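You operate a simulated robot arm through the tools that you are given. There is no shell and no other tool.

You are at the controls of a simulated two-armed robot. One attempt, no reset.

## Task
Couple the hose, jet the pink tub clean and hang the nozzle back.
Fine: couple before the green valve opens; the valve ends shut. Where these are worked on the way, their far stop is far enough and under half their travel is too little: green valve.

It is judged by the outcome, as a careful person would: the job done as asked, and still so three seconds after it is handed in. It fails if anything else is knocked over, pushed out of place, dropped, spilled or broken.

## Robot
Two 7-joint arms with two-finger parallel grippers on one trunk that stands fixed in place. Base frame: the origin is at the foot of the trunk, x ahead of it, y to its left, z up; the work surface is at about z = 0.86. Units: m, rad, N and s.
The left shoulder is at [0.071, 0.156, 1.18], the right one opposite. Each reaches about 1.231 m from its shoulder. Payload 3.91 kg a hand.
The tool frame of a hand sits at the grasp point between the pads (the TCP): z along the fingers, y along the line on which they close. The tips reach 0.03 m beyond it. Largest opening 0.11 m; finger width 0.02, thickness 0.01; the body of the gripper, 0.048 by 0.112 m, starts 0.055 m behind the TCP.
Orientation is told as [roll, pitch, yaw] about the base's x, y, z axes, in that order, counted from this pose: with the fingers straight down and closing along the base's y, the tool's x points along the base's -x, its y along +y and its z along -z.

## Interface
- The arms move only by the tool send_rows. It takes "left_series", "right_series" or both (then of equal length, played together; a hand with none holds still); each is one flat list of numbers, 7 for each row, row after row: the shift along the tool's x, y, z in units of 40 mm (1.0 is 40 mm), then the turn, a rotation vector about the tool's x, y, z in units of 4 degrees (1.0 is 4 degrees), then the opening, from 0 (shut) to 1 (fully open). In form: [dx, dy, dz, ax, ay, az, gripper, dx, dy, dz, ax, ay, az, gripper, ...]. A call has 1 to 20 rows; each row shifts and turns the commanded pose from where the row before left it, along the tool's axes as they then stand. A call with a number of a shift or a turn outside -1 to 1 is refused whole. A row lasts 0.2 s, in which the tool goes at most 0.05 m and 0.15 rad; a call with a longer step from one row to the next is refused whole, and so is a gripper value outside its range. A pose out of reach is approached as far as the arm can. The call stops where the force on the tool passes 40 N (or 10 N more than at its start, if that is more) or the arm is blocked; 0.2 s more then pass. Each finger travels about 0.108 m/s and halts on what it meets, pressing with about 22 N; the grip force reading is that of the motor and also rises with nothing between the fingers. The clock runs only during rows and for 0.2 s after the last one: add rows that do not move to give the fingers time. The reply holds the time, the measured pose of the TCP, the force on the tool along the base axes, the opening and the grip force, in the units named above and with some noise, with the torque about the TCP (base axes, N m) and any sound that the robot's microphone picked up, and new pictures: "views" is both (left out), scene, wrist or none (wrist: the cameras of the hands that moved).
- Cameras (640 x 400 px; columns grow to the right, rows downward): "scene" is now at [0.1247, -0.0268, 1.4179]; the picture's right is [-0.38, -0.93, 0.00], its down [-0.44, 0.18, -0.88] and it looks along [0.82, -0.33, -0.47] (base axes); focal length 365 px, centre (320, 200). "left" rides on the left gripper at [0.072, -0.017, -0.104] in its tool frame; the picture's right is [0.23, 0.97, 0.00], its down [-0.76, 0.18, -0.62] and it looks along [-0.61, 0.14, 0.78] (tool axes); focal length 222 px, centre (320, 200). "right" rides on the right gripper at [0.072, 0.017, -0.103] in its tool frame; the picture's right is [-0.23, 0.97, 0.00], its down [-0.76, -0.18, -0.62] and it looks along [-0.61, -0.14, 0.78] (tool axes); focal length 222 px, centre (320, 200). There is no depth. A picture from a camera that has moved, and an enlarged one, comes with that camera's place and axes in the base frame and with its lens. The place of the scene camera against the robot may be out by one fixed shift of up to 0.018 m in any direction.
- move_column(by): slides the trunk up (or, below 0, down) by that many m; the arms and the scene camera ride with it, the base frame stays. It gives what a move gives, with no picture.
- aim_head(pan, tilt): turns the head with the scene camera to pan (to the left, within 1.501 rad either way) and tilt (down, from -0.506 to 1.204), counted from straight ahead of the robot. It gives what a move gives, and a new picture of the scene camera.
- inspect(camera, box): a new picture of the part [left, top, right, bottom] of that camera's present view, enlarged. No time passes.
- hand_in(): hands the job in; it is judged then, once.

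Nothing tells you positions but the pictures and the camera data. Unless the task says otherwise, let go and move clear before handing in.

The tools are called after ">>>" as name(argument=value, ...) on one line, values as JSON. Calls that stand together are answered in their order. send_rows: Moves the arms, as the interface text tells. Its arguments: {"type":"object","properties":{"left_series":{"type":"array","items":{"type":"number"}},"right_series":{"type":"array","items":{"type":"number"}},"views":{"type":"string","enum":["both","scene","wrist","none"]}},"required":[]} The other tools are called the same way: move_column (by) moves the trunk up or down; aim_head (pan, tilt) turns the head that bears the scene camera; inspect (camera, box) takes an enlarged picture of a part of a camera's view; hand_in () hands the job in.

At the start:

```text
t: 0.0
left_tcp_pos: [0.8247, 0.0074, 1.1799]
left_ee_rot: [0.0, 0.0, -0.001]
left_wrist_force: [0.8, 0.6, 0.4]
left_ft_torque: [0.01, -0.01, -0.01]
left_opening: 0.1099
left_finger_force: 0.1
right_tcp_pos: [0.5934, -0.6074, 1.179]
right_ee_rot: [0.0, -0.001, -0.002]
right_wrist_force: [-0.4, -0.1, -0.1]
right_ft_torque: [0.01, -0.03, 0.01]
right_opening: 0.1099
right_finger_force: 0.1
trunk travel left (down, up): [-0.625, 0.315]
head pan, tilt (commanded): [-0.386, 0.494]
```

scene: 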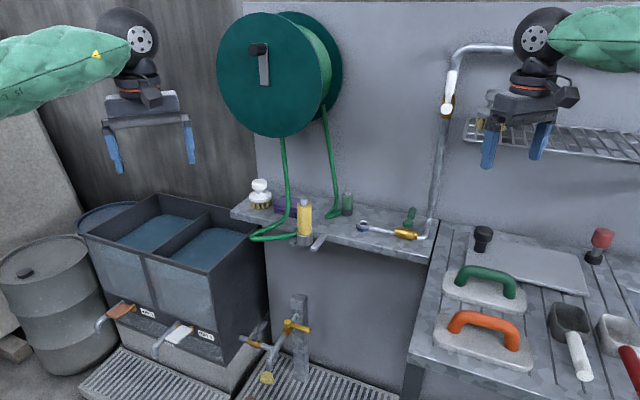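
right: 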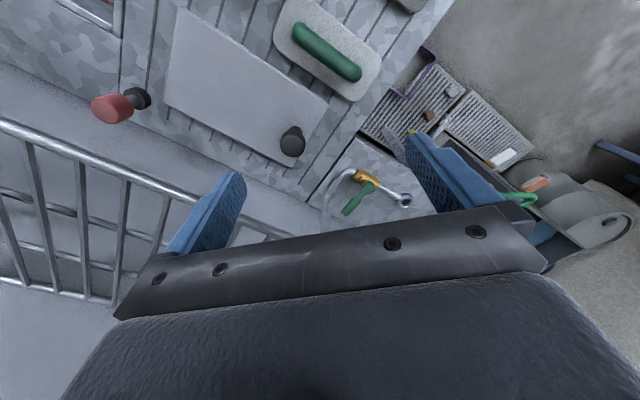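
left: 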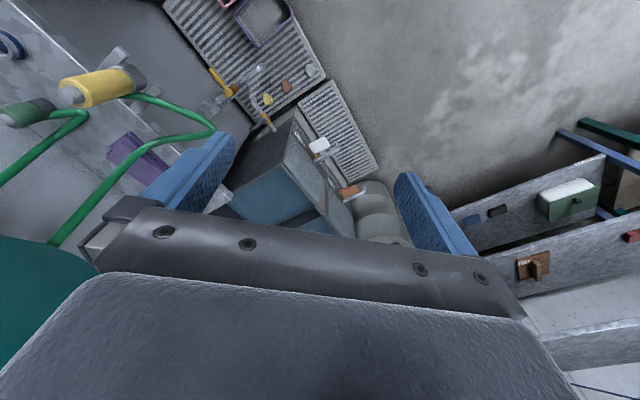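

I see a work wall with a hose reel, a shelf with a yellow nozzle and green hose, a pipe with a green valve, two dip tanks, and a bench on the right. I will look closer before moving anything.

>>> inspect(camera="scene", box=[220, 160, 460, 310])

>>> inspect(camera="right", box=[300, 60, 620, 260])

>>> inspect(camera="left", box=[0, 0, 320, 200])

>>> inspect(camera="left", box=[400, 80, 640, 330])

```text
2.67 times, centred on (340, 235) of scene
camera zoom: at [0.1247, -0.0268, 1.4179], right [-0.38, -0.93, 0.0], down [-0.44, 0.18, -0.88], along [0.82, -0.33, -0.47], focal length 974 px, centre (267, 107)
```

zoom: 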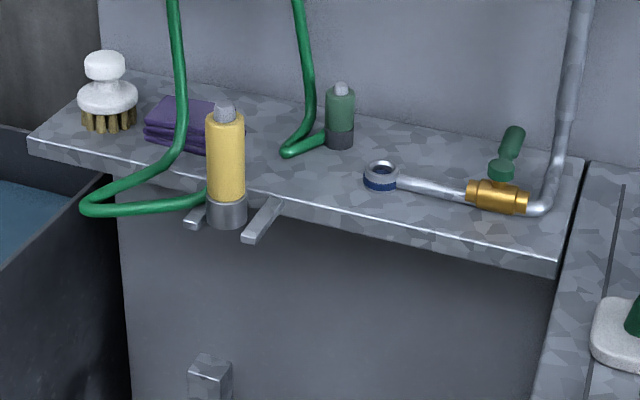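

```text
2.00 times, centred on (460, 160) of right
camera zoom: at [0.5207, -0.5922, 1.282], right [0.23, 0.97, 0.0], down [0.76, -0.18, 0.62], along [0.61, -0.14, -0.78], focal length 444 px, centre (40, 280)
```

zoom: 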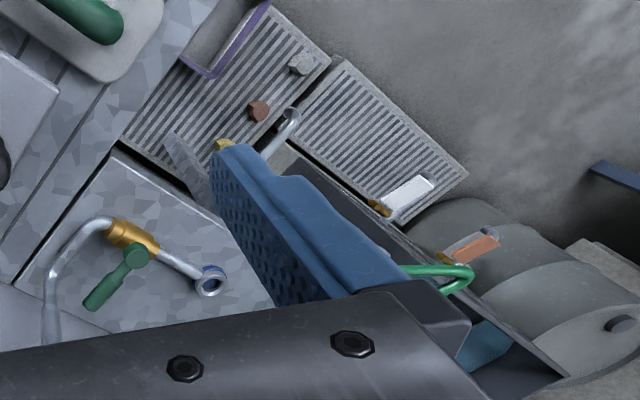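

```text
2.00 times, centred on (160, 100) of left
camera zoom: at [0.7515, -0.0093, 1.2833], right [-0.23, 0.97, 0.0], down [0.76, 0.18, 0.62], along [0.61, 0.14, -0.78], focal length 444 px, centre (640, 400)
```

zoom: 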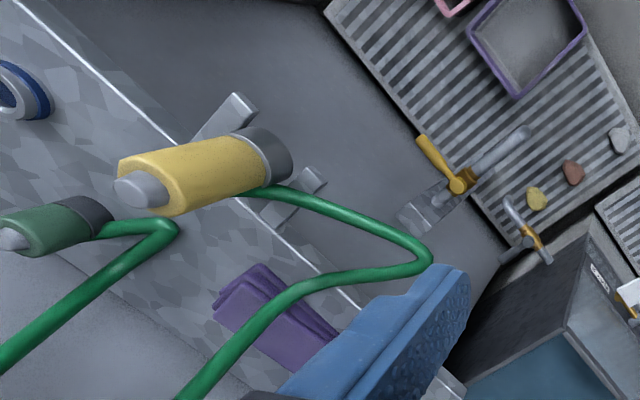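

```text
1.60 times, centred on (520, 205) of left
camera zoom: at [0.7515, -0.0093, 1.2833], right [-0.23, 0.97, 0.0], down [0.76, 0.18, 0.62], along [0.61, 0.14, -0.78], focal length 355 px, centre (0, 192)
```

zoom: 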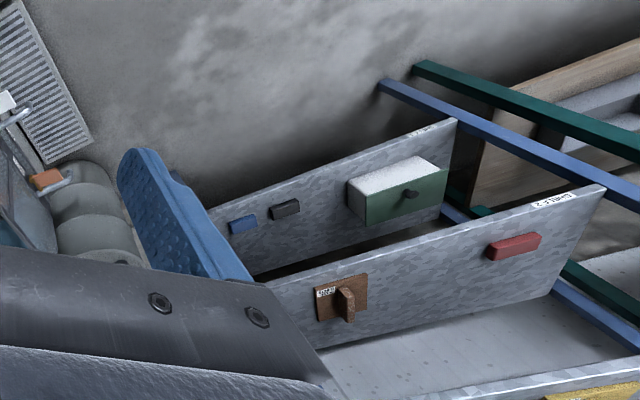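

I see two hose ends: a yellow nozzle sitting in a fork at the shelf edge, and a green-grey end that may be the coupling for the blue-ringed pipe end. I will turn the head to find the pink tub on the floor grating and check the rest of the room.

>>> aim_head(pan=-0.386, tilt=0.95)

>>> aim_head(pan=-0.9, tilt=0.6)

>>> aim_head(pan=0.5, tilt=0.7)

>>> aim_head(pan=0.0, tilt=1.0)

```text
t: 0.9
left_tcp_pos: [0.8245, 0.009, 1.1789]
left_ee_rot: [0.0, 0.001, 0.001]
left_wrist_force: [0.6, 0.0, -0.1]
left_ft_torque: [0.0, 0.0, 0.01]
left_opening: 0.1098
left_finger_force: 0.1
right_tcp_pos: [0.5933, -0.6091, 1.1794]
right_ee_rot: [0.0, -0.002, -0.001]
right_wrist_force: [-0.3, -0.8, -0.4]
right_ft_torque: [-0.02, -0.01, 0.02]
right_opening: 0.11
right_finger_force: 0.0
trunk travel left (down, up): [-0.625, 0.315]
head pan, tilt (commanded): [-0.386, 0.949]
camera scene: at [0.1077, -0.0199, 1.38], right [-0.38, -0.93, 0.0], down [-0.75, 0.31, -0.58], along [0.54, -0.22, -0.81], focal length 365 px, centre (320, 200)
```

scene: 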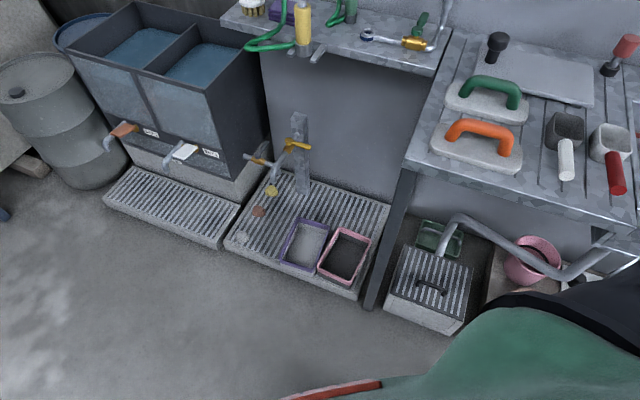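

```text
t: 1.8
left_tcp_pos: [0.8252, 0.0088, 1.1796]
left_ee_rot: [-0.001, 0.001, 0.001]
left_wrist_force: [0.4, 0.0, -0.1]
left_ft_torque: [0.0, -0.05, 0.01]
left_opening: 0.1102
left_finger_force: 0.0
right_tcp_pos: [0.5921, -0.6079, 1.1794]
right_ee_rot: [0.001, 0.0, 0.0]
right_wrist_force: [0.3, -0.2, 1.7]
right_ft_torque: [0.01, -0.03, -0.01]
right_opening: 0.1101
right_finger_force: 0.0
trunk travel left (down, up): [-0.625, 0.315]
head pan, tilt (commanded): [-0.901, 0.6]
camera scene: at [0.0953, -0.0617, 1.4083], right [-0.78, -0.62, 0.0], down [-0.35, 0.44, -0.82], along [0.51, -0.65, -0.57], focal length 365 px, centre (320, 200)
```

scene: 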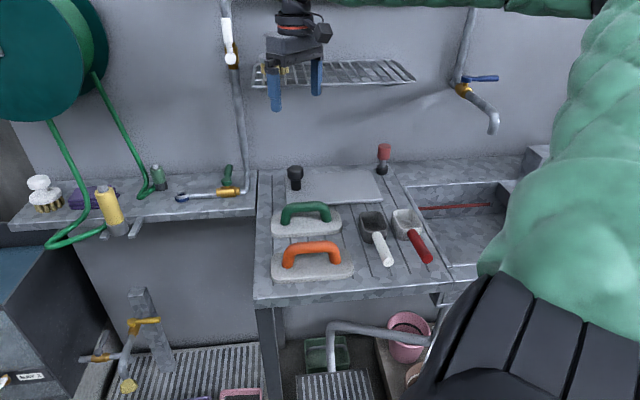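

```text
t: 3.4
left_tcp_pos: [0.8241, 0.0086, 1.1793]
left_ee_rot: [0.001, 0.001, -0.001]
left_wrist_force: [-0.1, 0.3, 0.1]
left_ft_torque: [0.01, 0.03, 0.02]
left_opening: 0.11
left_finger_force: 0.1
right_tcp_pos: [0.5926, -0.609, 1.1787]
right_ee_rot: [0.0, 0.0, 0.001]
right_wrist_force: [0.3, -0.2, 0.5]
right_ft_torque: [0.02, 0.03, -0.04]
right_opening: 0.1102
right_finger_force: 0.0
trunk travel left (down, up): [-0.625, 0.315]
head pan, tilt (commanded): [0.499, 0.7]
camera scene: at [0.115, 0.0481, 1.3997], right [0.48, -0.88, 0.0], down [-0.57, -0.31, -0.76], along [0.67, 0.37, -0.64], focal length 365 px, centre (320, 200)
```

scene: 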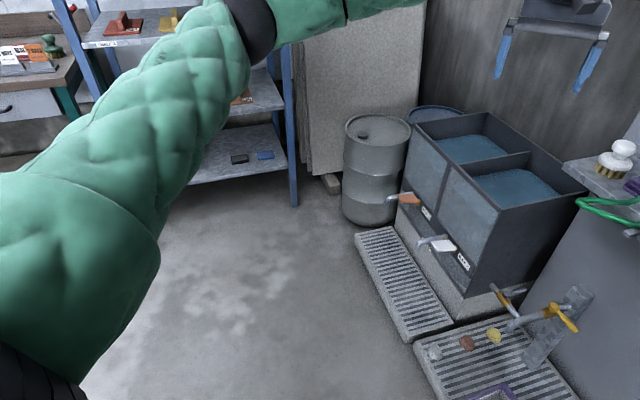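

```text
t: 4.3
left_tcp_pos: [0.8257, 0.0088, 1.1794]
left_ee_rot: [0.0, -0.001, -0.002]
left_wrist_force: [-0.5, -0.9, -0.3]
left_ft_torque: [0.02, 0.01, -0.03]
left_opening: 0.1101
left_finger_force: 0.1
right_tcp_pos: [0.5934, -0.6085, 1.178]
right_ee_rot: [0.001, -0.001, -0.002]
right_wrist_force: [0.3, -1.0, 0.5]
right_ft_torque: [0.0, -0.01, 0.01]
right_opening: 0.1101
right_finger_force: 0.1
trunk travel left (down, up): [-0.625, 0.315]
head pan, tilt (commanded): [0.0, 1.0]
camera scene: at [0.11, 0.0076, 1.3764], right [0.0, -1.0, 0.0], down [-0.84, 0.0, -0.54], along [0.54, 0.0, -0.84], focal length 365 px, centre (320, 200)
```

scene: 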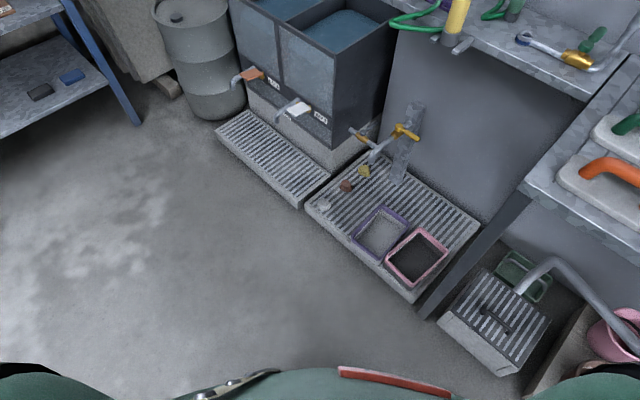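

The pink tub is on the floor grating near (0.67, -0.35, 0.1) and the blue-ringed pipe end is near (0.89, -0.47, 0.87). I will aim the head at the shelf and zoom in on each part.

>>> aim_head(pan=-0.4, tilt=0.6)

>>> inspect(camera="scene", box=[270, 140, 370, 202])

>>> inspect(camera="scene", box=[340, 150, 450, 220])

>>> inspect(camera="right", box=[300, 140, 440, 228])

>>> inspect(camera="left", box=[0, 20, 180, 132])

>>> inspect(camera="left", box=[160, 0, 360, 125])

```text
t: 5.2
left_tcp_pos: [0.826, 0.0086, 1.1799]
left_ee_rot: [0.001, 0.0, 0.0]
left_wrist_force: [-0.3, 1.1, -0.4]
left_ft_torque: [0.01, 0.01, -0.01]
left_opening: 0.1101
left_finger_force: 0.1
right_tcp_pos: [0.5932, -0.6084, 1.1785]
right_ee_rot: [0.001, 0.001, -0.001]
right_wrist_force: [-1.3, -0.1, -0.2]
right_ft_torque: [-0.02, 0.01, 0.0]
right_opening: 0.1099
right_finger_force: 0.1
trunk travel left (down, up): [-0.625, 0.315]
head pan, tilt (commanded): [-0.4, 0.6]
camera scene: at [0.1218, -0.0268, 1.4082], right [-0.39, -0.92, 0.0], down [-0.52, 0.22, -0.82], along [0.76, -0.32, -0.57], focal length 365 px, centre (320, 200)
```

scene: 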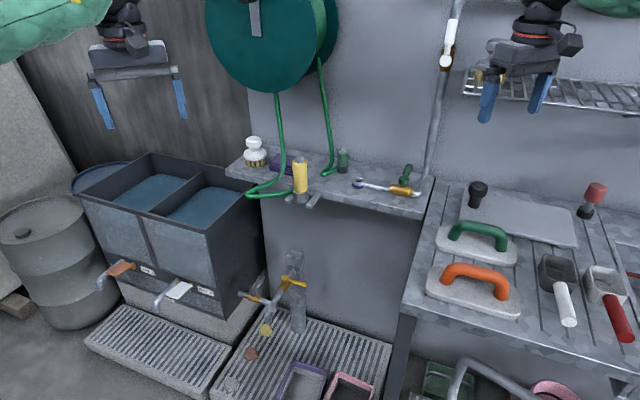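

```text
6.40 times, centred on (320, 171) of scene
camera zoom: at [0.1218, -0.0268, 1.4082], right [-0.39, -0.92, 0.0], down [-0.52, 0.22, -0.82], along [0.76, -0.32, -0.57], focal length 2338 px, centre (320, 386)
```

zoom: 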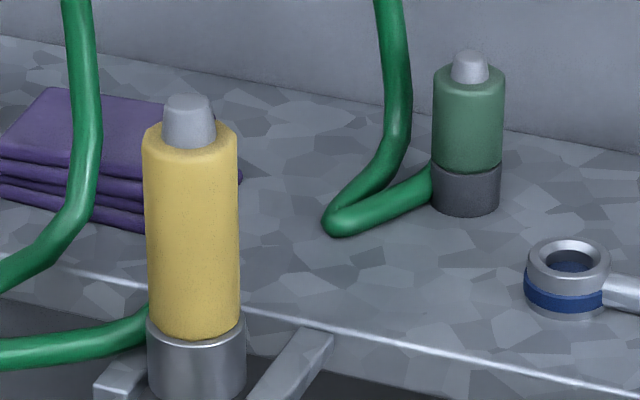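

```text
5.71 times, centred on (395, 185) of scene
camera zoom: at [0.1218, -0.0268, 1.4082], right [-0.39, -0.92, 0.0], down [-0.52, 0.22, -0.82], along [0.76, -0.32, -0.57], focal length 2087 px, centre (-109, 286)
```

zoom: 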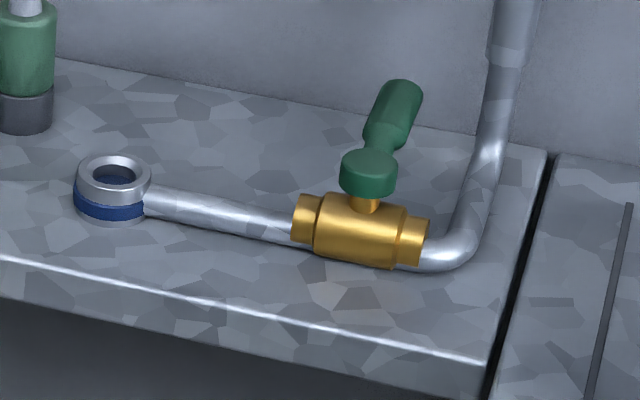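

```text
4.55 times, centred on (370, 184) of right
camera zoom: at [0.5208, -0.5922, 1.2821], right [0.23, 0.97, 0.0], down [0.76, -0.18, 0.62], along [0.61, -0.14, -0.78], focal length 1010 px, centre (93, 273)
```

zoom: 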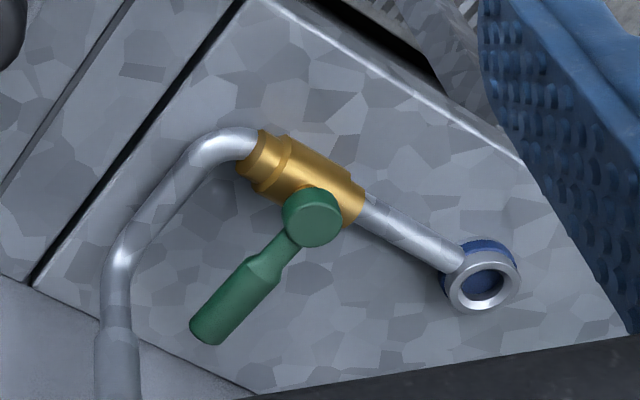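

```text
3.56 times, centred on (90, 76) of left
camera zoom: at [0.7515, -0.0093, 1.2833], right [-0.23, 0.97, 0.0], down [0.76, 0.18, 0.62], along [0.61, 0.14, -0.78], focal length 790 px, centre (1138, 641)
```

zoom: 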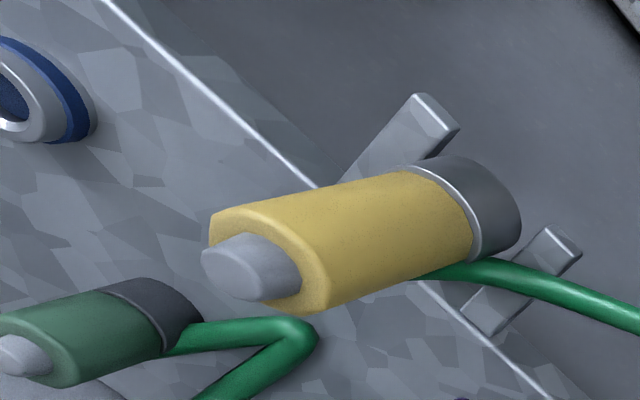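

```text
3.20 times, centred on (260, 62) of left
camera zoom: at [0.7515, -0.0093, 1.2833], right [-0.23, 0.97, 0.0], down [0.76, 0.18, 0.62], along [0.61, 0.14, -0.78], focal length 711 px, centre (512, 640)
```

zoom: 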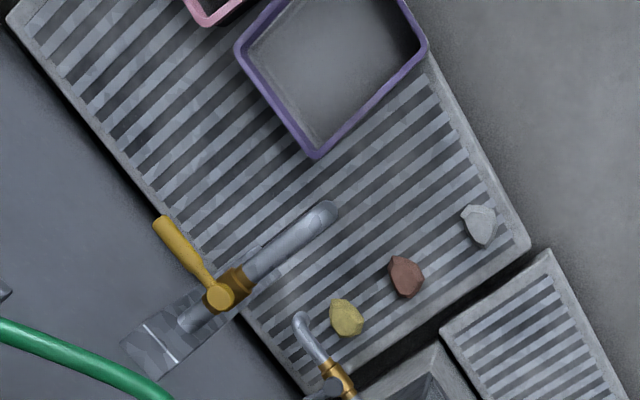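

I place the nozzle tip at about (0.89, -0.30, 0.985), hanging in a fork in front of the shelf edge, the coupling end at about (0.976, -0.462, 0.86), and the wall turned about 45°. Next I bring the left wrist camera down to look level at the fork and nozzle.

>>> send_rows(left_series=[0, 0, 0.57, 0, 0, 1, 1, 0, 0, 0.57, 0, 0, 1, 1, 0, 0, 0.57, 0, 0, 1, 1, 0, 0, 0.57, 0, 0, 1, 1, 0, 0, 0.57, 0, 0, 1, 1, 0, 0, 0.57, 0, 0, 1, 1, 0, 0, 0.57, 0, 0, 1, 1, 0, 0, 0.57, 0, 0, 1, 1, 0, 0, 0.57, 0, 0, 1, 1, 0, 0, 0.57, 0, 0, 1, 1, 0, 0, 0.57, 0, 0, 1, 1], views="wrist")

>>> send_rows(left_series=[0, -0.34, 0, 0, -1, 0, 1, 0, -0.34, 0, 0, -1, 0, 1, 0, -0.34, 0, 0, -1, 0, 1, 0, -0.34, 0, 0, -1, 0, 1, 0, -0.34, 0, 0, -1, 0, 1, 0, -0.34, 0, 0, -1, 0, 1, 0, -0.34, 0, 0, -1, 0, 1, 0, -0.34, 0, 0, -1, 0, 1, 0, -0.34, 0, 0, -1, 0, 1, 0, -0.34, 0, 0, -1, 0, 1, 0, -0.34, 0, 0, -1, 0, 1, 0, -0.34, 0, 0, -1, 0, 1, 0, -0.34, 0, 0, -1, 0, 1], views="both")

```text
t: 7.6
left_tcp_pos: [0.8246, 0.0075, 0.9279]
left_ee_rot: [0.001, -0.001, -0.769]
left_wrist_force: [-0.1, -0.2, 0.0]
left_ft_torque: [0.01, 0.03, -0.02]
left_opening: 0.11
left_finger_force: 0.1
right_tcp_pos: [0.5922, -0.6093, 1.1807]
right_ee_rot: [0.0, 0.0, -0.001]
right_wrist_force: [0.3, -0.1, -0.2]
right_ft_torque: [0.01, 0.02, -0.03]
right_opening: 0.1099
right_finger_force: 0.0
trunk travel left (down, up): [-0.625, 0.315]
head pan, tilt (commanded): [-0.4, 0.6]
camera left: at [0.7606, 0.0447, 1.032], right [0.51, 0.86, 0.0], down [0.67, -0.4, 0.62], along [0.53, -0.32, -0.78], focal length 222 px, centre (320, 200)
```

left: 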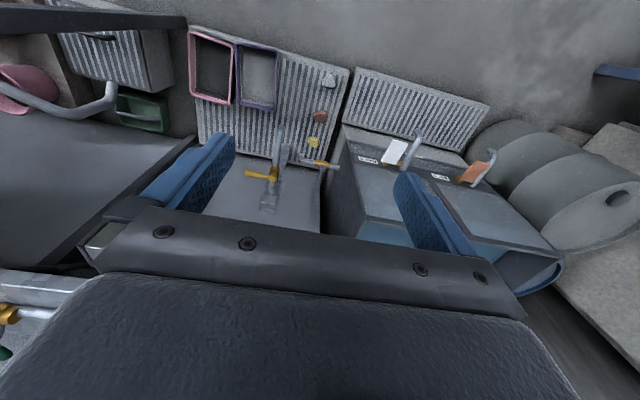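

```text
t: 10.4
left_tcp_pos: [0.7021, -0.1191, 0.928]
left_ee_rot: [-0.001, -0.907, -0.768]
left_wrist_force: [0.3, -0.6, 0.1]
left_ft_torque: [-0.02, 0.0, 0.01]
left_opening: 0.1101
left_finger_force: 0.1
right_tcp_pos: [0.5922, -0.6081, 1.1795]
right_ee_rot: [-0.002, 0.0, -0.001]
right_wrist_force: [0.2, 0.1, 0.5]
right_ft_torque: [0.03, -0.01, 0.02]
right_opening: 0.1098
right_finger_force: 0.1
trunk travel left (down, up): [-0.625, 0.315]
head pan, tilt (commanded): [-0.4, 0.6]
camera scene: at [0.1217, -0.0269, 1.4084], right [-0.39, -0.92, 0.0], down [-0.52, 0.22, -0.82], along [0.76, -0.32, -0.57], focal length 365 px, centre (320, 200)
camera left: at [0.599, -0.0445, 0.9347], right [0.58, 0.8, -0.18], down [0.11, 0.14, 0.98], along [0.81, -0.59, 0.0], focal length 222 px, centre (320, 200)
```

scene: 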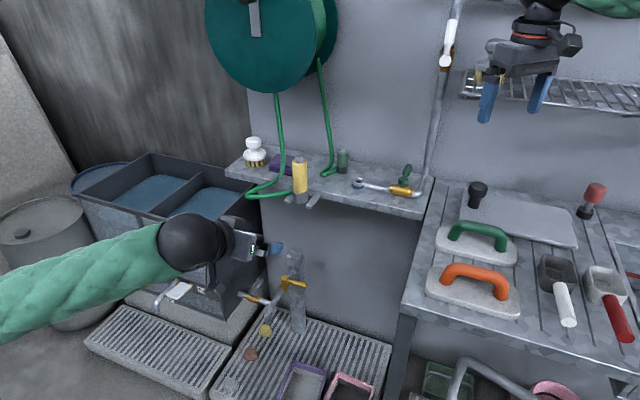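
left: 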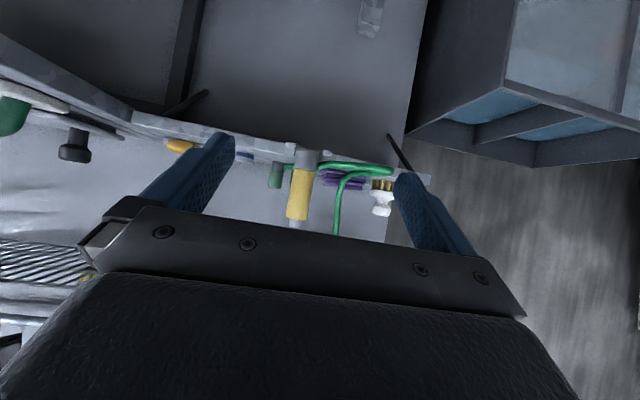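

The left camera now looks level at the shelf with its picture upside down. I zoom in on the nozzle and fork.

>>> inspect(camera="left", box=[230, 120, 350, 240])

>>> inspect(camera="left", box=[120, 100, 280, 200])

```text
3.33 times, centred on (290, 180) of left
camera zoom: at [0.599, -0.0445, 0.9347], right [0.58, 0.8, -0.18], down [0.11, 0.14, 0.98], along [0.81, -0.59, 0.0], focal length 740 px, centre (420, 267)
```

zoom: 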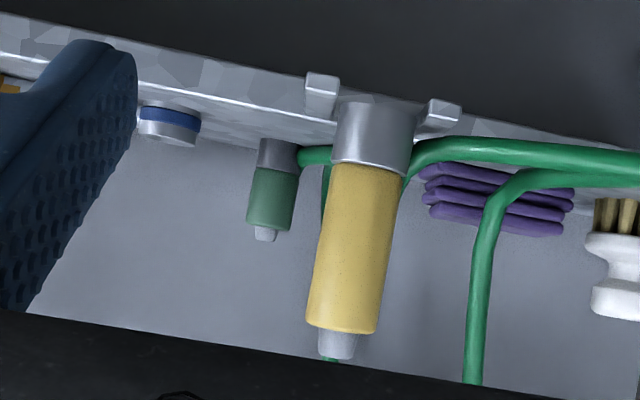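

```text
4.00 times, centred on (200, 150) of left
camera zoom: at [0.599, -0.0445, 0.9347], right [0.58, 0.8, -0.18], down [0.11, 0.14, 0.98], along [0.81, -0.59, 0.0], focal length 888 px, centre (800, 400)
```

zoom: 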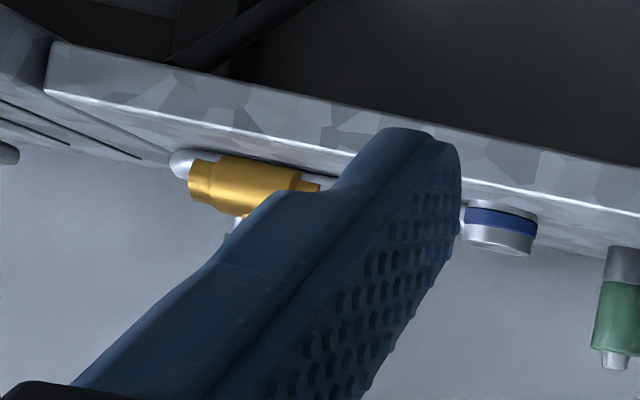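

I zoom further to see how the nozzle sits in the fork.

>>> inspect(camera="left", box=[280, 135, 324, 170])

>>> inspect(camera="scene", box=[280, 150, 330, 210])

```text
11.43 times, centred on (302, 152) of left
camera zoom: at [0.599, -0.0445, 0.9347], right [0.58, 0.8, -0.18], down [0.11, 0.14, 0.98], along [0.81, -0.59, 0.0], focal length 2538 px, centre (526, 743)
```

zoom: 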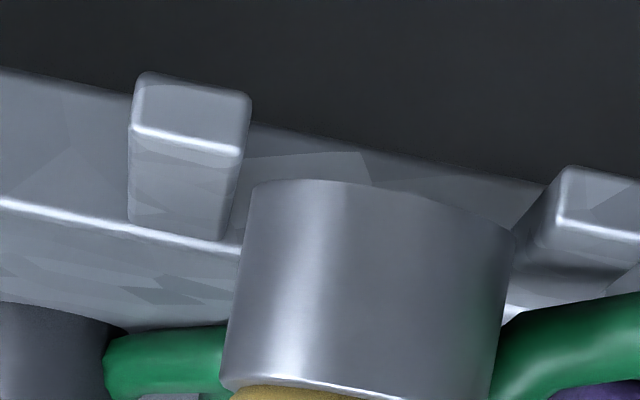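

```text
6.67 times, centred on (305, 180) of scene
camera zoom: at [0.1217, -0.0269, 1.4084], right [-0.39, -0.92, 0.0], down [-0.52, 0.22, -0.82], along [0.76, -0.32, -0.57], focal length 2435 px, centre (420, 333)
```

zoom: 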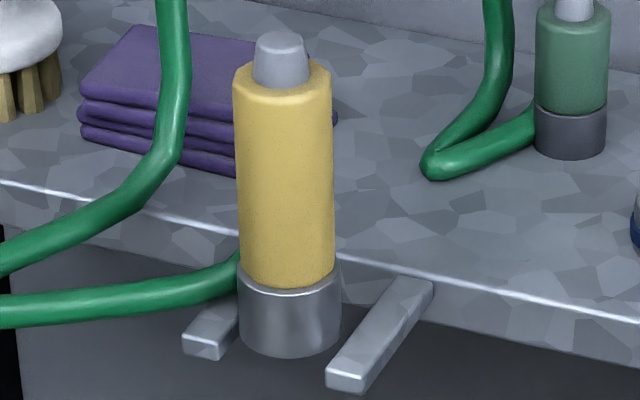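

The nozzle collar sits level with the prong tops between the two prongs, tip up, and the coupling end has a short grey plug that should go tip-down into the blue-ringed socket. I move the left hand back out of the way and bring the right hand to a staging place, then pitch it to horizontal.

>>> send_rows(left_series=[0.4, 0.28, -0.86, 0, 0, 0, 1, 0.4, 0.28, -0.86, 0, 0, 0, 1, 0.4, 0.28, -0.86, 0, 0, 0, 1, 0.4, 0.28, -0.86, 0, 0, 0, 1, 0.4, 0.28, -0.86, 0, 0, 0, 1, 0.4, 0.28, -0.86, 0, 0, 0, 1, 0.4, 0.28, -0.86, 0, 0, 0, 1, 0.4, 0.28, -0.86, 0, 0, 0, 1], views="none")

>>> send_rows(right_series=[-0.33, 0.95, 0, 0, 0, 0, 1, -0.33, 0.95, 0, 0, 0, 0, 1, -0.33, 0.95, 0, 0, 0, 0, 1, -0.33, 0.95, 0, 0, 0, 0, 1, -0.33, 0.95, 0, 0, 0, 0, 1, -0.33, 0.95, 0, 0, 0, 0, 1, -0.33, 0.95, 0, 0, 0, 0, 1, -0.33, 0.95, 0, 0, 0, 0, 1, 0, 0, 0, 0, 0, 1, 1, 0, 0, 0, 0, 0, 1, 1, 0, 0, 0, 0, 0, 1, 1, 0, 0, 0, 0, 0, 1, 1, 0, 0, 0, 0, 0, 1, 1, 0, 0, 0, 0, 0, 1, 1, 0, 0, 0, 0, 0, 1, 1, 0, 0, 0, 0, 0, 0.5, 1], views="none")

>>> send_rows(right_series=[0, 0, 0, 0, -1, 0, 1, 0, 0, 0, 0, -1, 0, 1, 0, 0, 0, 0, -1, 0, 1, 0, 0, 0, 0, -1, 0, 1, 0, 0, 0, 0, -1, 0, 1, 0, 0, 0, 0, -1, 0, 1, 0, 0, 0, 0, -1, 0, 1, 0, 0, 0, 0, -1, 0, 1, 0, 0, 0, 0, -1, 0, 1, 0, 0, 0, 0, -1, 0, 1, 0, 0, 0, 0, -1, 0, 1, 0, 0, 0, 0, -1, 0, 1, 0, 0, 0, 0, -1, 0, 1, 0, 0, 0, 0, -1, 0, 1, 0, 0, 0, 0, -1, 0, 1, 0, 0, 0, 0, -1, 0, 1, 0, 0, 0, 0, -1, 0, 1, 0, 0, 0, 0, -1, 0, 1, 0, 0, 0, 0, -1, 0, 1, 0, 0, 0, 0, -1, 0, 1], views="both")

```text
t: 12.2
left_tcp_pos: [0.567, 0.1536, 0.9938]
left_ee_rot: [0.0, -0.907, -0.768]
left_wrist_force: [-0.5, 0.6, 0.8]
left_ft_torque: [-0.03, 0.01, 0.01]
left_opening: 0.1102
left_finger_force: 0.1
left hand out of reach, approached as far as the arm can: row 8
right_tcp_pos: [0.5905, -0.6087, 1.1809]
right_ee_rot: [0.001, 0.0, -0.002]
right_wrist_force: [0.2, 0.3, -0.1]
right_ft_torque: [-0.02, 0.01, -0.01]
right_opening: 0.1098
right_finger_force: 0.0
trunk travel left (down, up): [-0.625, 0.315]
head pan, tilt (commanded): [-0.4, 0.6]
```

```text
t: 15.6
left_tcp_pos: [0.5674, 0.1532, 0.9933]
left_ee_rot: [-0.002, -0.906, -0.768]
left_wrist_force: [-0.2, -0.6, 0.2]
left_ft_torque: [-0.01, 0.0, -0.02]
left_opening: 0.1099
left_finger_force: 0.1
right_tcp_pos: [0.6988, -0.3046, 1.1778]
right_ee_rot: [0.0, 0.0, -0.523]
right_wrist_force: [-0.1, 0.0, 0.4]
right_ft_torque: [-0.03, -0.02, -0.02]
right_opening: 0.1099
right_finger_force: 0.1
trunk travel left (down, up): [-0.625, 0.315]
head pan, tilt (commanded): [-0.4, 0.6]
```

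```text
t: 19.8
left_tcp_pos: [0.5678, 0.1532, 0.9933]
left_ee_rot: [-0.002, -0.906, -0.768]
left_wrist_force: [-0.3, 1.1, -0.5]
left_ft_torque: [0.02, 0.01, 0.0]
left_opening: 0.11
left_finger_force: 0.1
right_tcp_pos: [0.6976, -0.3058, 1.1804]
right_ee_rot: [0.003, -1.396, -0.528]
right_wrist_force: [-1.0, 0.0, -0.5]
right_ft_torque: [0.0, 0.02, 0.04]
right_opening: 0.11
right_finger_force: 0.1
trunk travel left (down, up): [-0.625, 0.315]
head pan, tilt (commanded): [-0.4, 0.6]
camera scene: at [0.1221, -0.0267, 1.4083], right [-0.39, -0.92, 0.0], down [-0.52, 0.22, -0.82], along [0.76, -0.32, -0.57], focal length 365 px, centre (320, 200)
camera right: at [0.6088, -0.2331, 1.1254], right [0.52, 0.82, 0.22], down [-0.51, 0.09, 0.86], along [0.69, -0.56, 0.46], focal length 222 px, centre (320, 200)
```

scene: 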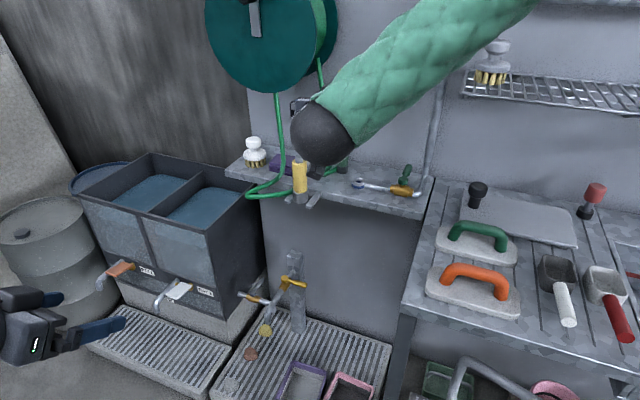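
right: 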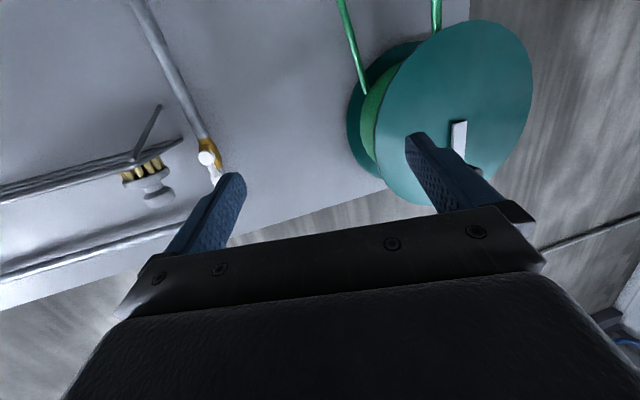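

The right hand is nearly horizontal. I finish the pitch and test rolling it about its finger axis to bring the camera on top.

>>> send_rows(right_series=[0, 0, 0, 0, -1, 0, 1, 0, 0, 0, 0, -1, 0, 1, 0, 0, 0, 0, -0.5, 0, 1, 0, 0, 0, 0, 0, 1, 1, 0, 0, 0, 0, 0, 1, 1, 0, 0, 0, 0, 0, 1, 1, 0, 0, 0, 0, 0, 1, 1, 0, 0, 0, 0, 0, 1, 1, 0, 0, 0, 0, 0, 1, 1, 0, 0, 0, 0, 0, 1, 1, 0, 0, 0, 0, 0, 1, 1, 0, 0, 0, 0, 0, 1, 1, 0, 0, 0, 0, 0, 1, 1, 0, 0, 0, 0, 0, 1, 1, 0, 0, 0, 0, 0, 1, 1, 0, 0, 0, 0, 0, 1, 1, 0, 0, 0, 0, 0, 1, 1, 0, 0, 0, 0, 0, 1, 1], views="none")

>>> send_rows(right_series=[0, 0, 0, 0, 0, 1, 1, 0, 0, 0, 0, 0, 1, 1, 0, 0, 0, 0, 0, 1, 1, 0, 0, 0, 0, 0, 1, 1, 0, 0, 0, 0, 0, 1, 1, 0, 0, 0, 0, 0, 1, 1, 0, 0, 0, 0, 0, 1, 1, 0, 0, 0, 0, 0, 1, 1, 0, 0, 0, 0, 0, 1, 1, 0, 0, 0, 0, 0, 1, 1, 0, 0, 0, 0, 0, 1, 1, 0, 0, 0, 0, 0, 1, 1, 0, 0, 0, 0, 0, 1, 1, 0, 0, 0, 0, 0, 1, 1, 0, 0, 0, 0, 0, 1, 1], views="both")

```text
t: 23.6
left_tcp_pos: [0.568, 0.1544, 0.9931]
left_ee_rot: [-0.001, -0.908, -0.767]
left_wrist_force: [-0.1, -0.6, -0.1]
left_ft_torque: [0.0, -0.01, 0.0]
left_opening: 0.1101
left_finger_force: 0.1
right_tcp_pos: [0.6976, -0.3043, 1.1799]
right_ee_rot: [1.57, -0.523, -2.095]
right_wrist_force: [-0.5, 0.0, 1.4]
right_ft_torque: [0.01, -0.02, -0.01]
right_opening: 0.1101
right_finger_force: 0.0
trunk travel left (down, up): [-0.625, 0.315]
head pan, tilt (commanded): [-0.4, 0.6]
```

```text
t: 26.8
left_tcp_pos: [0.5679, 0.1529, 0.9923]
left_ee_rot: [-0.003, -0.907, -0.767]
left_wrist_force: [0.6, -0.8, 0.1]
left_ft_torque: [-0.01, -0.01, 0.0]
left_opening: 0.1101
left_finger_force: 0.0
right_tcp_pos: [0.684, -0.356, 1.2812]
right_ee_rot: [1.566, -0.138, -2.087]
right_wrist_force: [0.2, 0.4, -0.4]
right_ft_torque: [0.04, 0.04, 0.0]
right_opening: 0.1098
right_finger_force: 0.1
right hand out of reach, approached as far as the arm can: row 3, 4, 5, 6, 7, 8, 9, 10, 11, 12, 13, 14, 15
trunk travel left (down, up): [-0.625, 0.315]
head pan, tilt (commanded): [-0.4, 0.6]
camera scene: at [0.1217, -0.0265, 1.4083], right [-0.39, -0.92, 0.0], down [-0.52, 0.22, -0.82], along [0.76, -0.32, -0.57], focal length 365 px, centre (320, 200)
camera right: at [0.6311, -0.2409, 1.2881], right [-0.04, -0.08, 1.0], down [-0.93, -0.37, -0.07], along [0.37, -0.93, -0.06], focal length 222 px, centre (320, 200)
```

scene: 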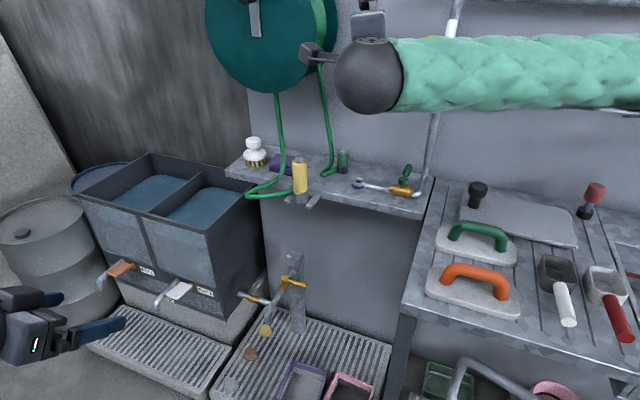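
right: 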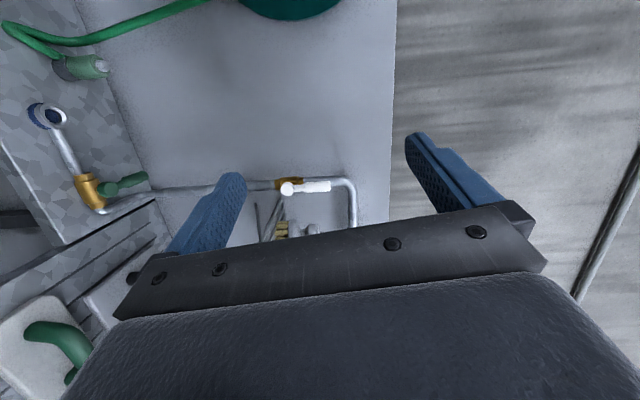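

The positive roll meets a joint limit near +70°, so I roll back and try the other way.

>>> send_rows(right_series=[0, 0, 0, 0, 0, -1, 1, 0, 0, 0, 0, 0, -1, 1, 0, 0, 0, 0, 0, -1, 1, 0, 0, 0, 0, 0, -1, 1, 0, 0, 0, 0, 0, -1, 1, 0, 0, 0, 0, 0, -1, 1, 0, 0, 0, 0, 0, -1, 1, 0, 0, 0, 0, 0, -1, 1, 0, 0, 0, 0, 0, -1, 1, 0, 0, 0, 0, 0, -1, 1, 0, 0, 0, 0, 0, -1, 1, 0, 0, 0, 0, 0, -1, 1, 0, 0, 0, 0, 0, -1, 1, 0, 0, 0, 0, 0, -1, 1, 0, 0, 0, 0, 0, -1, 1, 0, 0, 0, 0, 0, -1, 1, 0, 0, 0, 0, 0, -1, 1, 0, 0, 0, 0, 0, -1, 1, 0, 0, 0, 0, 0, -1, 1, 0, 0, 0, 0, 0, -1, 1], views="none")

>>> send_rows(right_series=[0, 0, 0, 0, 0, -1, 1, 0, 0, 0, 0, 0, -1, 1, 0, 0, 0, 0, 0, -1, 1, 0, 0, 0, 0, 0, -1, 1, 0, 0, 0, 0, 0, -1, 1, 0, 0, 0, 0, 0, -1, 1, 0, 0, 0, 0, 0, -1, 1, 0, 0, 0, 0, 0, -1, 1, 0, 0, 0, 0, 0, -1, 1, 0, 0, 0, 0, 0, -1, 1, 0, 0, 0, 0, 0, -1, 1, 0, 0, 0, 0, 0, -1, 1, 0, 0, 0, 0, 0, -1, 1, 0, 0, 0, 0, 0, -1, 1, 0, 0, 0, 0, 0, -1, 1, 0, 0, 0, 0, 0, -1, 1, 0, 0, 0, 0, 0, -1, 1, 0, 0, 0, 0, 0, -1, 1, 0, 0, 0, 0, 0, -1, 1, 0, 0, 0, 0, 0, -1, 1], views="both")

```text
t: 31.0
left_tcp_pos: [0.5665, 0.1535, 0.9934]
left_ee_rot: [-0.002, -0.908, -0.768]
left_wrist_force: [0.0, 0.0, 0.3]
left_ft_torque: [0.01, -0.02, 0.0]
left_opening: 0.11
left_finger_force: 0.0
right_tcp_pos: [0.6837, -0.3563, 1.2813]
right_ee_rot: [1.409, -1.537, -1.927]
right_wrist_force: [-0.5, 0.7, 0.3]
right_ft_torque: [0.03, -0.01, 0.0]
right_opening: 0.1099
right_finger_force: 0.0
trunk travel left (down, up): [-0.625, 0.315]
head pan, tilt (commanded): [-0.4, 0.6]
```

```text
t: 35.2
left_tcp_pos: [0.5677, 0.153, 0.9935]
left_ee_rot: [-0.002, -0.909, -0.767]
left_wrist_force: [-0.1, 0.5, -0.2]
left_ft_torque: [0.06, -0.02, 0.0]
left_opening: 0.11
left_finger_force: 0.0
right_tcp_pos: [0.6834, -0.3555, 1.2816]
right_ee_rot: [-1.565, -0.209, 1.053]
right_wrist_force: [-0.5, 0.2, 0.3]
right_ft_torque: [0.01, 0.06, 0.0]
right_opening: 0.1099
right_finger_force: 0.1
trunk travel left (down, up): [-0.625, 0.315]
head pan, tilt (commanded): [-0.4, 0.6]
camera scene: at [0.1215, -0.0262, 1.4083], right [-0.39, -0.92, 0.0], down [-0.52, 0.22, -0.82], along [0.76, -0.32, -0.57], focal length 365 px, centre (320, 200)
camera right: at [0.5606, -0.3633, 1.2493], right [0.21, 0.37, -0.91], down [-0.19, 0.92, 0.34], along [0.96, 0.1, 0.26], focal length 222 px, centre (320, 200)
```

scene: 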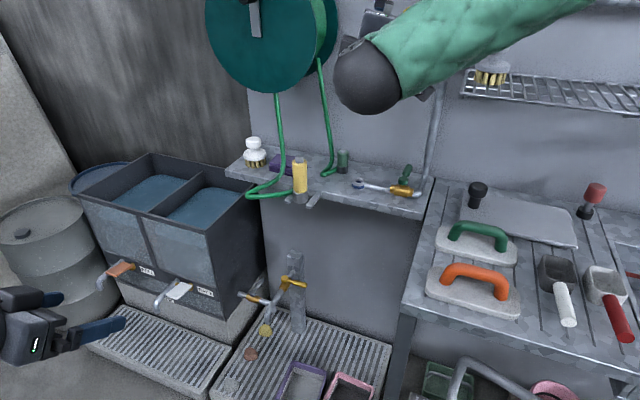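
right: 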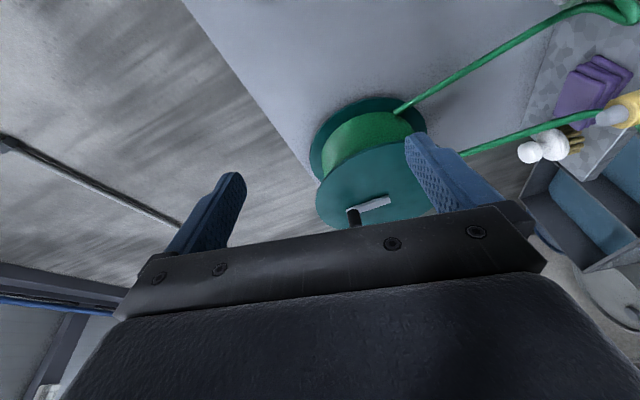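

Rolling the other way is working (now about -78°). I continue toward camera-up, another 102°.

>>> send_rows(right_series=[0, 0, 0, 0, 0, -1, 1, 0, 0, 0, 0, 0, -1, 1, 0, 0, 0, 0, 0, -1, 1, 0, 0, 0, 0, 0, -1, 1, 0, 0, 0, 0, 0, -1, 1, 0, 0, 0, 0, 0, -1, 1, 0, 0, 0, 0, 0, -1, 1, 0, 0, 0, 0, 0, -1, 1, 0, 0, 0, 0, 0, -1, 1, 0, 0, 0, 0, 0, -1, 1, 0, 0, 0, 0, 0, -1, 1, 0, 0, 0, 0, 0, -1, 1, 0, 0, 0, 0, 0, -1, 1], views="none")

>>> send_rows(right_series=[0, 0, 0, 0, 0, -1, 1, 0, 0, 0, 0, 0, -1, 1, 0, 0, 0, 0, 0, -1, 1, 0, 0, 0, 0, 0, -1, 1, 0, 0, 0, 0, 0, -1, 1, 0, 0, 0, 0, 0, -1, 1, 0, 0, 0, 0, 0, -1, 1, 0, 0, 0, 0, 0, -1, 1, 0, 0, 0, 0, 0, -1, 1, 0, 0, 0, 0, 0, -1, 1, 0, 0, 0, 0, 0, -1, 1, 0, 0, 0, 0, 0, -1, 1, 0, 0, 0, 0, 0, -0.4, 1], views="both")

```text
t: 38.0
left_tcp_pos: [0.5675, 0.1528, 0.9935]
left_ee_rot: [-0.001, -0.906, -0.767]
left_wrist_force: [0.1, -0.4, 0.1]
left_ft_torque: [0.0, 0.0, -0.02]
left_opening: 0.1101
left_finger_force: 0.2
right_tcp_pos: [0.6829, -0.3554, 1.2808]
right_ee_rot: [-1.565, 0.697, 1.059]
right_wrist_force: [-0.2, 0.6, 0.4]
right_ft_torque: [0.03, 0.01, -0.05]
right_opening: 0.1098
right_finger_force: 0.1
trunk travel left (down, up): [-0.625, 0.315]
head pan, tilt (commanded): [-0.4, 0.6]
```

```text
t: 40.8
left_tcp_pos: [0.5669, 0.1535, 0.9934]
left_ee_rot: [-0.001, -0.908, -0.77]
left_wrist_force: [-0.5, 0.6, 0.3]
left_ft_torque: [0.0, -0.04, 0.02]
left_opening: 0.1103
left_finger_force: 0.0
right_tcp_pos: [0.6825, -0.3555, 1.2805]
right_ee_rot: [-0.954, 1.562, 1.671]
right_wrist_force: [0.0, 0.1, 0.2]
right_ft_torque: [0.0, 0.0, 0.0]
right_opening: 0.11
right_finger_force: 0.2
trunk travel left (down, up): [-0.625, 0.315]
head pan, tilt (commanded): [-0.4, 0.6]
camera scene: at [0.1216, -0.0265, 1.4083], right [-0.39, -0.92, 0.0], down [-0.52, 0.22, -0.82], along [0.76, -0.32, -0.57], focal length 365 px, centre (320, 200)
camera right: at [0.5858, -0.3204, 1.3533], right [-0.48, -0.84, -0.23], down [-0.45, 0.47, -0.76], along [0.75, -0.26, -0.61], focal length 222 px, centre (320, 200)
```

scene: 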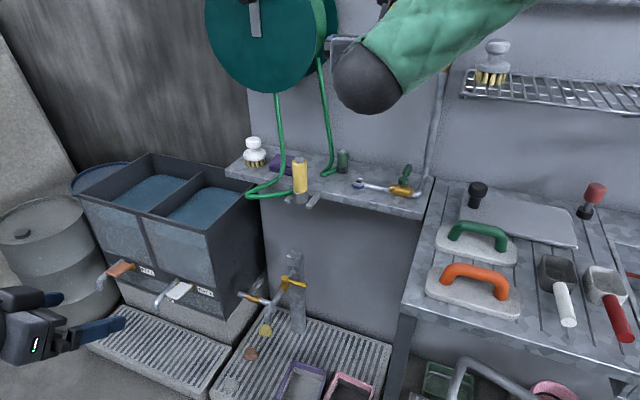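
right: 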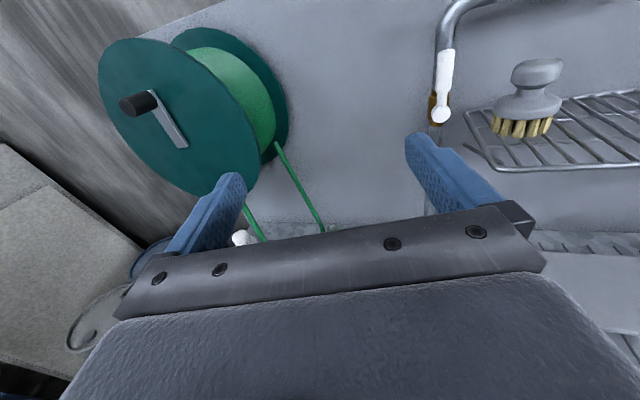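

The right hand is now horizontal with the camera on top and no limit met. I lower it in front of the shelf to see the coupling end and ring from the wrist camera.

>>> send_rows(right_series=[-0.875, -0.172, 0.181, 0, 0, 0, 1, -0.875, -0.172, 0.181, 0, 0, 0, 1, -0.875, -0.172, 0.181, 0, 0, 0, 1, -0.875, -0.172, 0.181, 0, 0, 0, 1, -0.875, -0.172, 0.181, 0, 0, 0, 1, -0.875, -0.172, 0.181, 0, 0, 0, 1, -0.875, -0.172, 0.181, 0, 0, 0, 1, -0.875, -0.172, 0.181, 0, 0, 0, 1], views="both")

```text
t: 42.6
left_tcp_pos: [0.5684, 0.1526, 0.9926]
left_ee_rot: [-0.002, -0.905, -0.768]
left_wrist_force: [-0.5, 0.8, -0.2]
left_ft_torque: [-0.01, 0.01, -0.01]
left_opening: 0.1102
left_finger_force: 0.1
right_tcp_pos: [0.7599, -0.3344, 1.0008]
right_ee_rot: [-0.898, 1.561, 1.725]
right_wrist_force: [0.2, 0.0, -0.3]
right_ft_torque: [0.03, 0.03, 0.03]
right_opening: 0.11
right_finger_force: 0.1
trunk travel left (down, up): [-0.625, 0.315]
head pan, tilt (commanded): [-0.4, 0.6]
camera scene: at [0.1231, -0.027, 1.4082], right [-0.39, -0.92, 0.0], down [-0.52, 0.22, -0.82], along [0.76, -0.32, -0.57], focal length 365 px, centre (320, 200)
camera right: at [0.6633, -0.2984, 1.0736], right [-0.48, -0.84, -0.24], down [-0.45, 0.47, -0.76], along [0.75, -0.26, -0.61], focal length 222 px, centre (320, 200)
```

scene: 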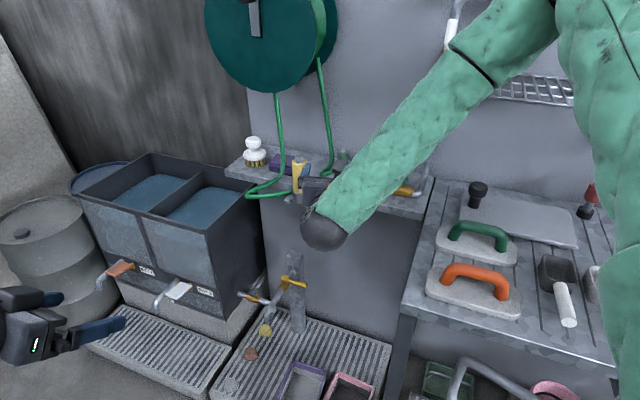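
right: 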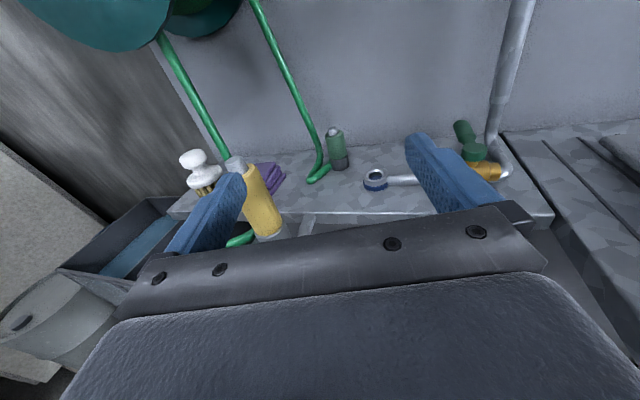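

Now the wrist camera sees the coupling, ring and nozzle well; I zoom for precise positions.

>>> inspect(camera="right", box=[300, 110, 420, 200])

>>> inspect(camera="right", box=[180, 130, 320, 240])

>>> inspect(camera="right", box=[400, 100, 540, 200])

```text
4.44 times, centred on (360, 155) of right
camera zoom: at [0.6633, -0.2984, 1.0736], right [-0.48, -0.84, -0.24], down [-0.45, 0.47, -0.76], along [0.75, -0.26, -0.61], focal length 987 px, centre (142, 400)
```

zoom: 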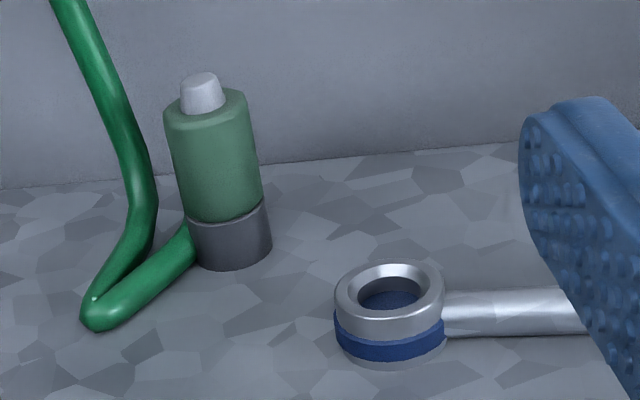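

```text
3.64 times, centred on (250, 185) of right
camera zoom: at [0.6633, -0.2984, 1.0736], right [-0.48, -0.84, -0.24], down [-0.45, 0.47, -0.76], along [0.75, -0.26, -0.61], focal length 808 px, centre (574, 254)
```

zoom: 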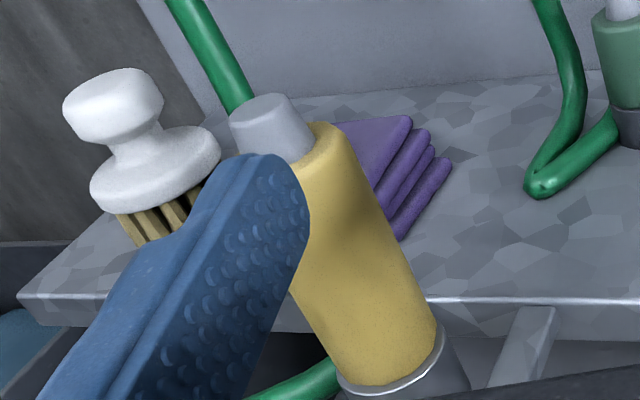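

```text
4.00 times, centred on (470, 150) of right
camera zoom: at [0.6633, -0.2984, 1.0736], right [-0.48, -0.84, -0.24], down [-0.45, 0.47, -0.76], along [0.75, -0.26, -0.61], focal length 888 px, centre (-280, 400)
```

zoom: 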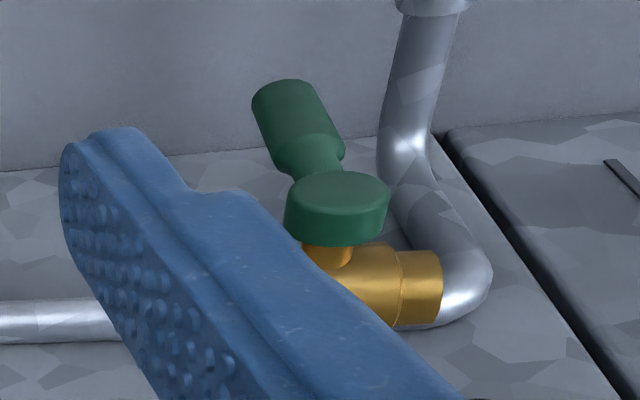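

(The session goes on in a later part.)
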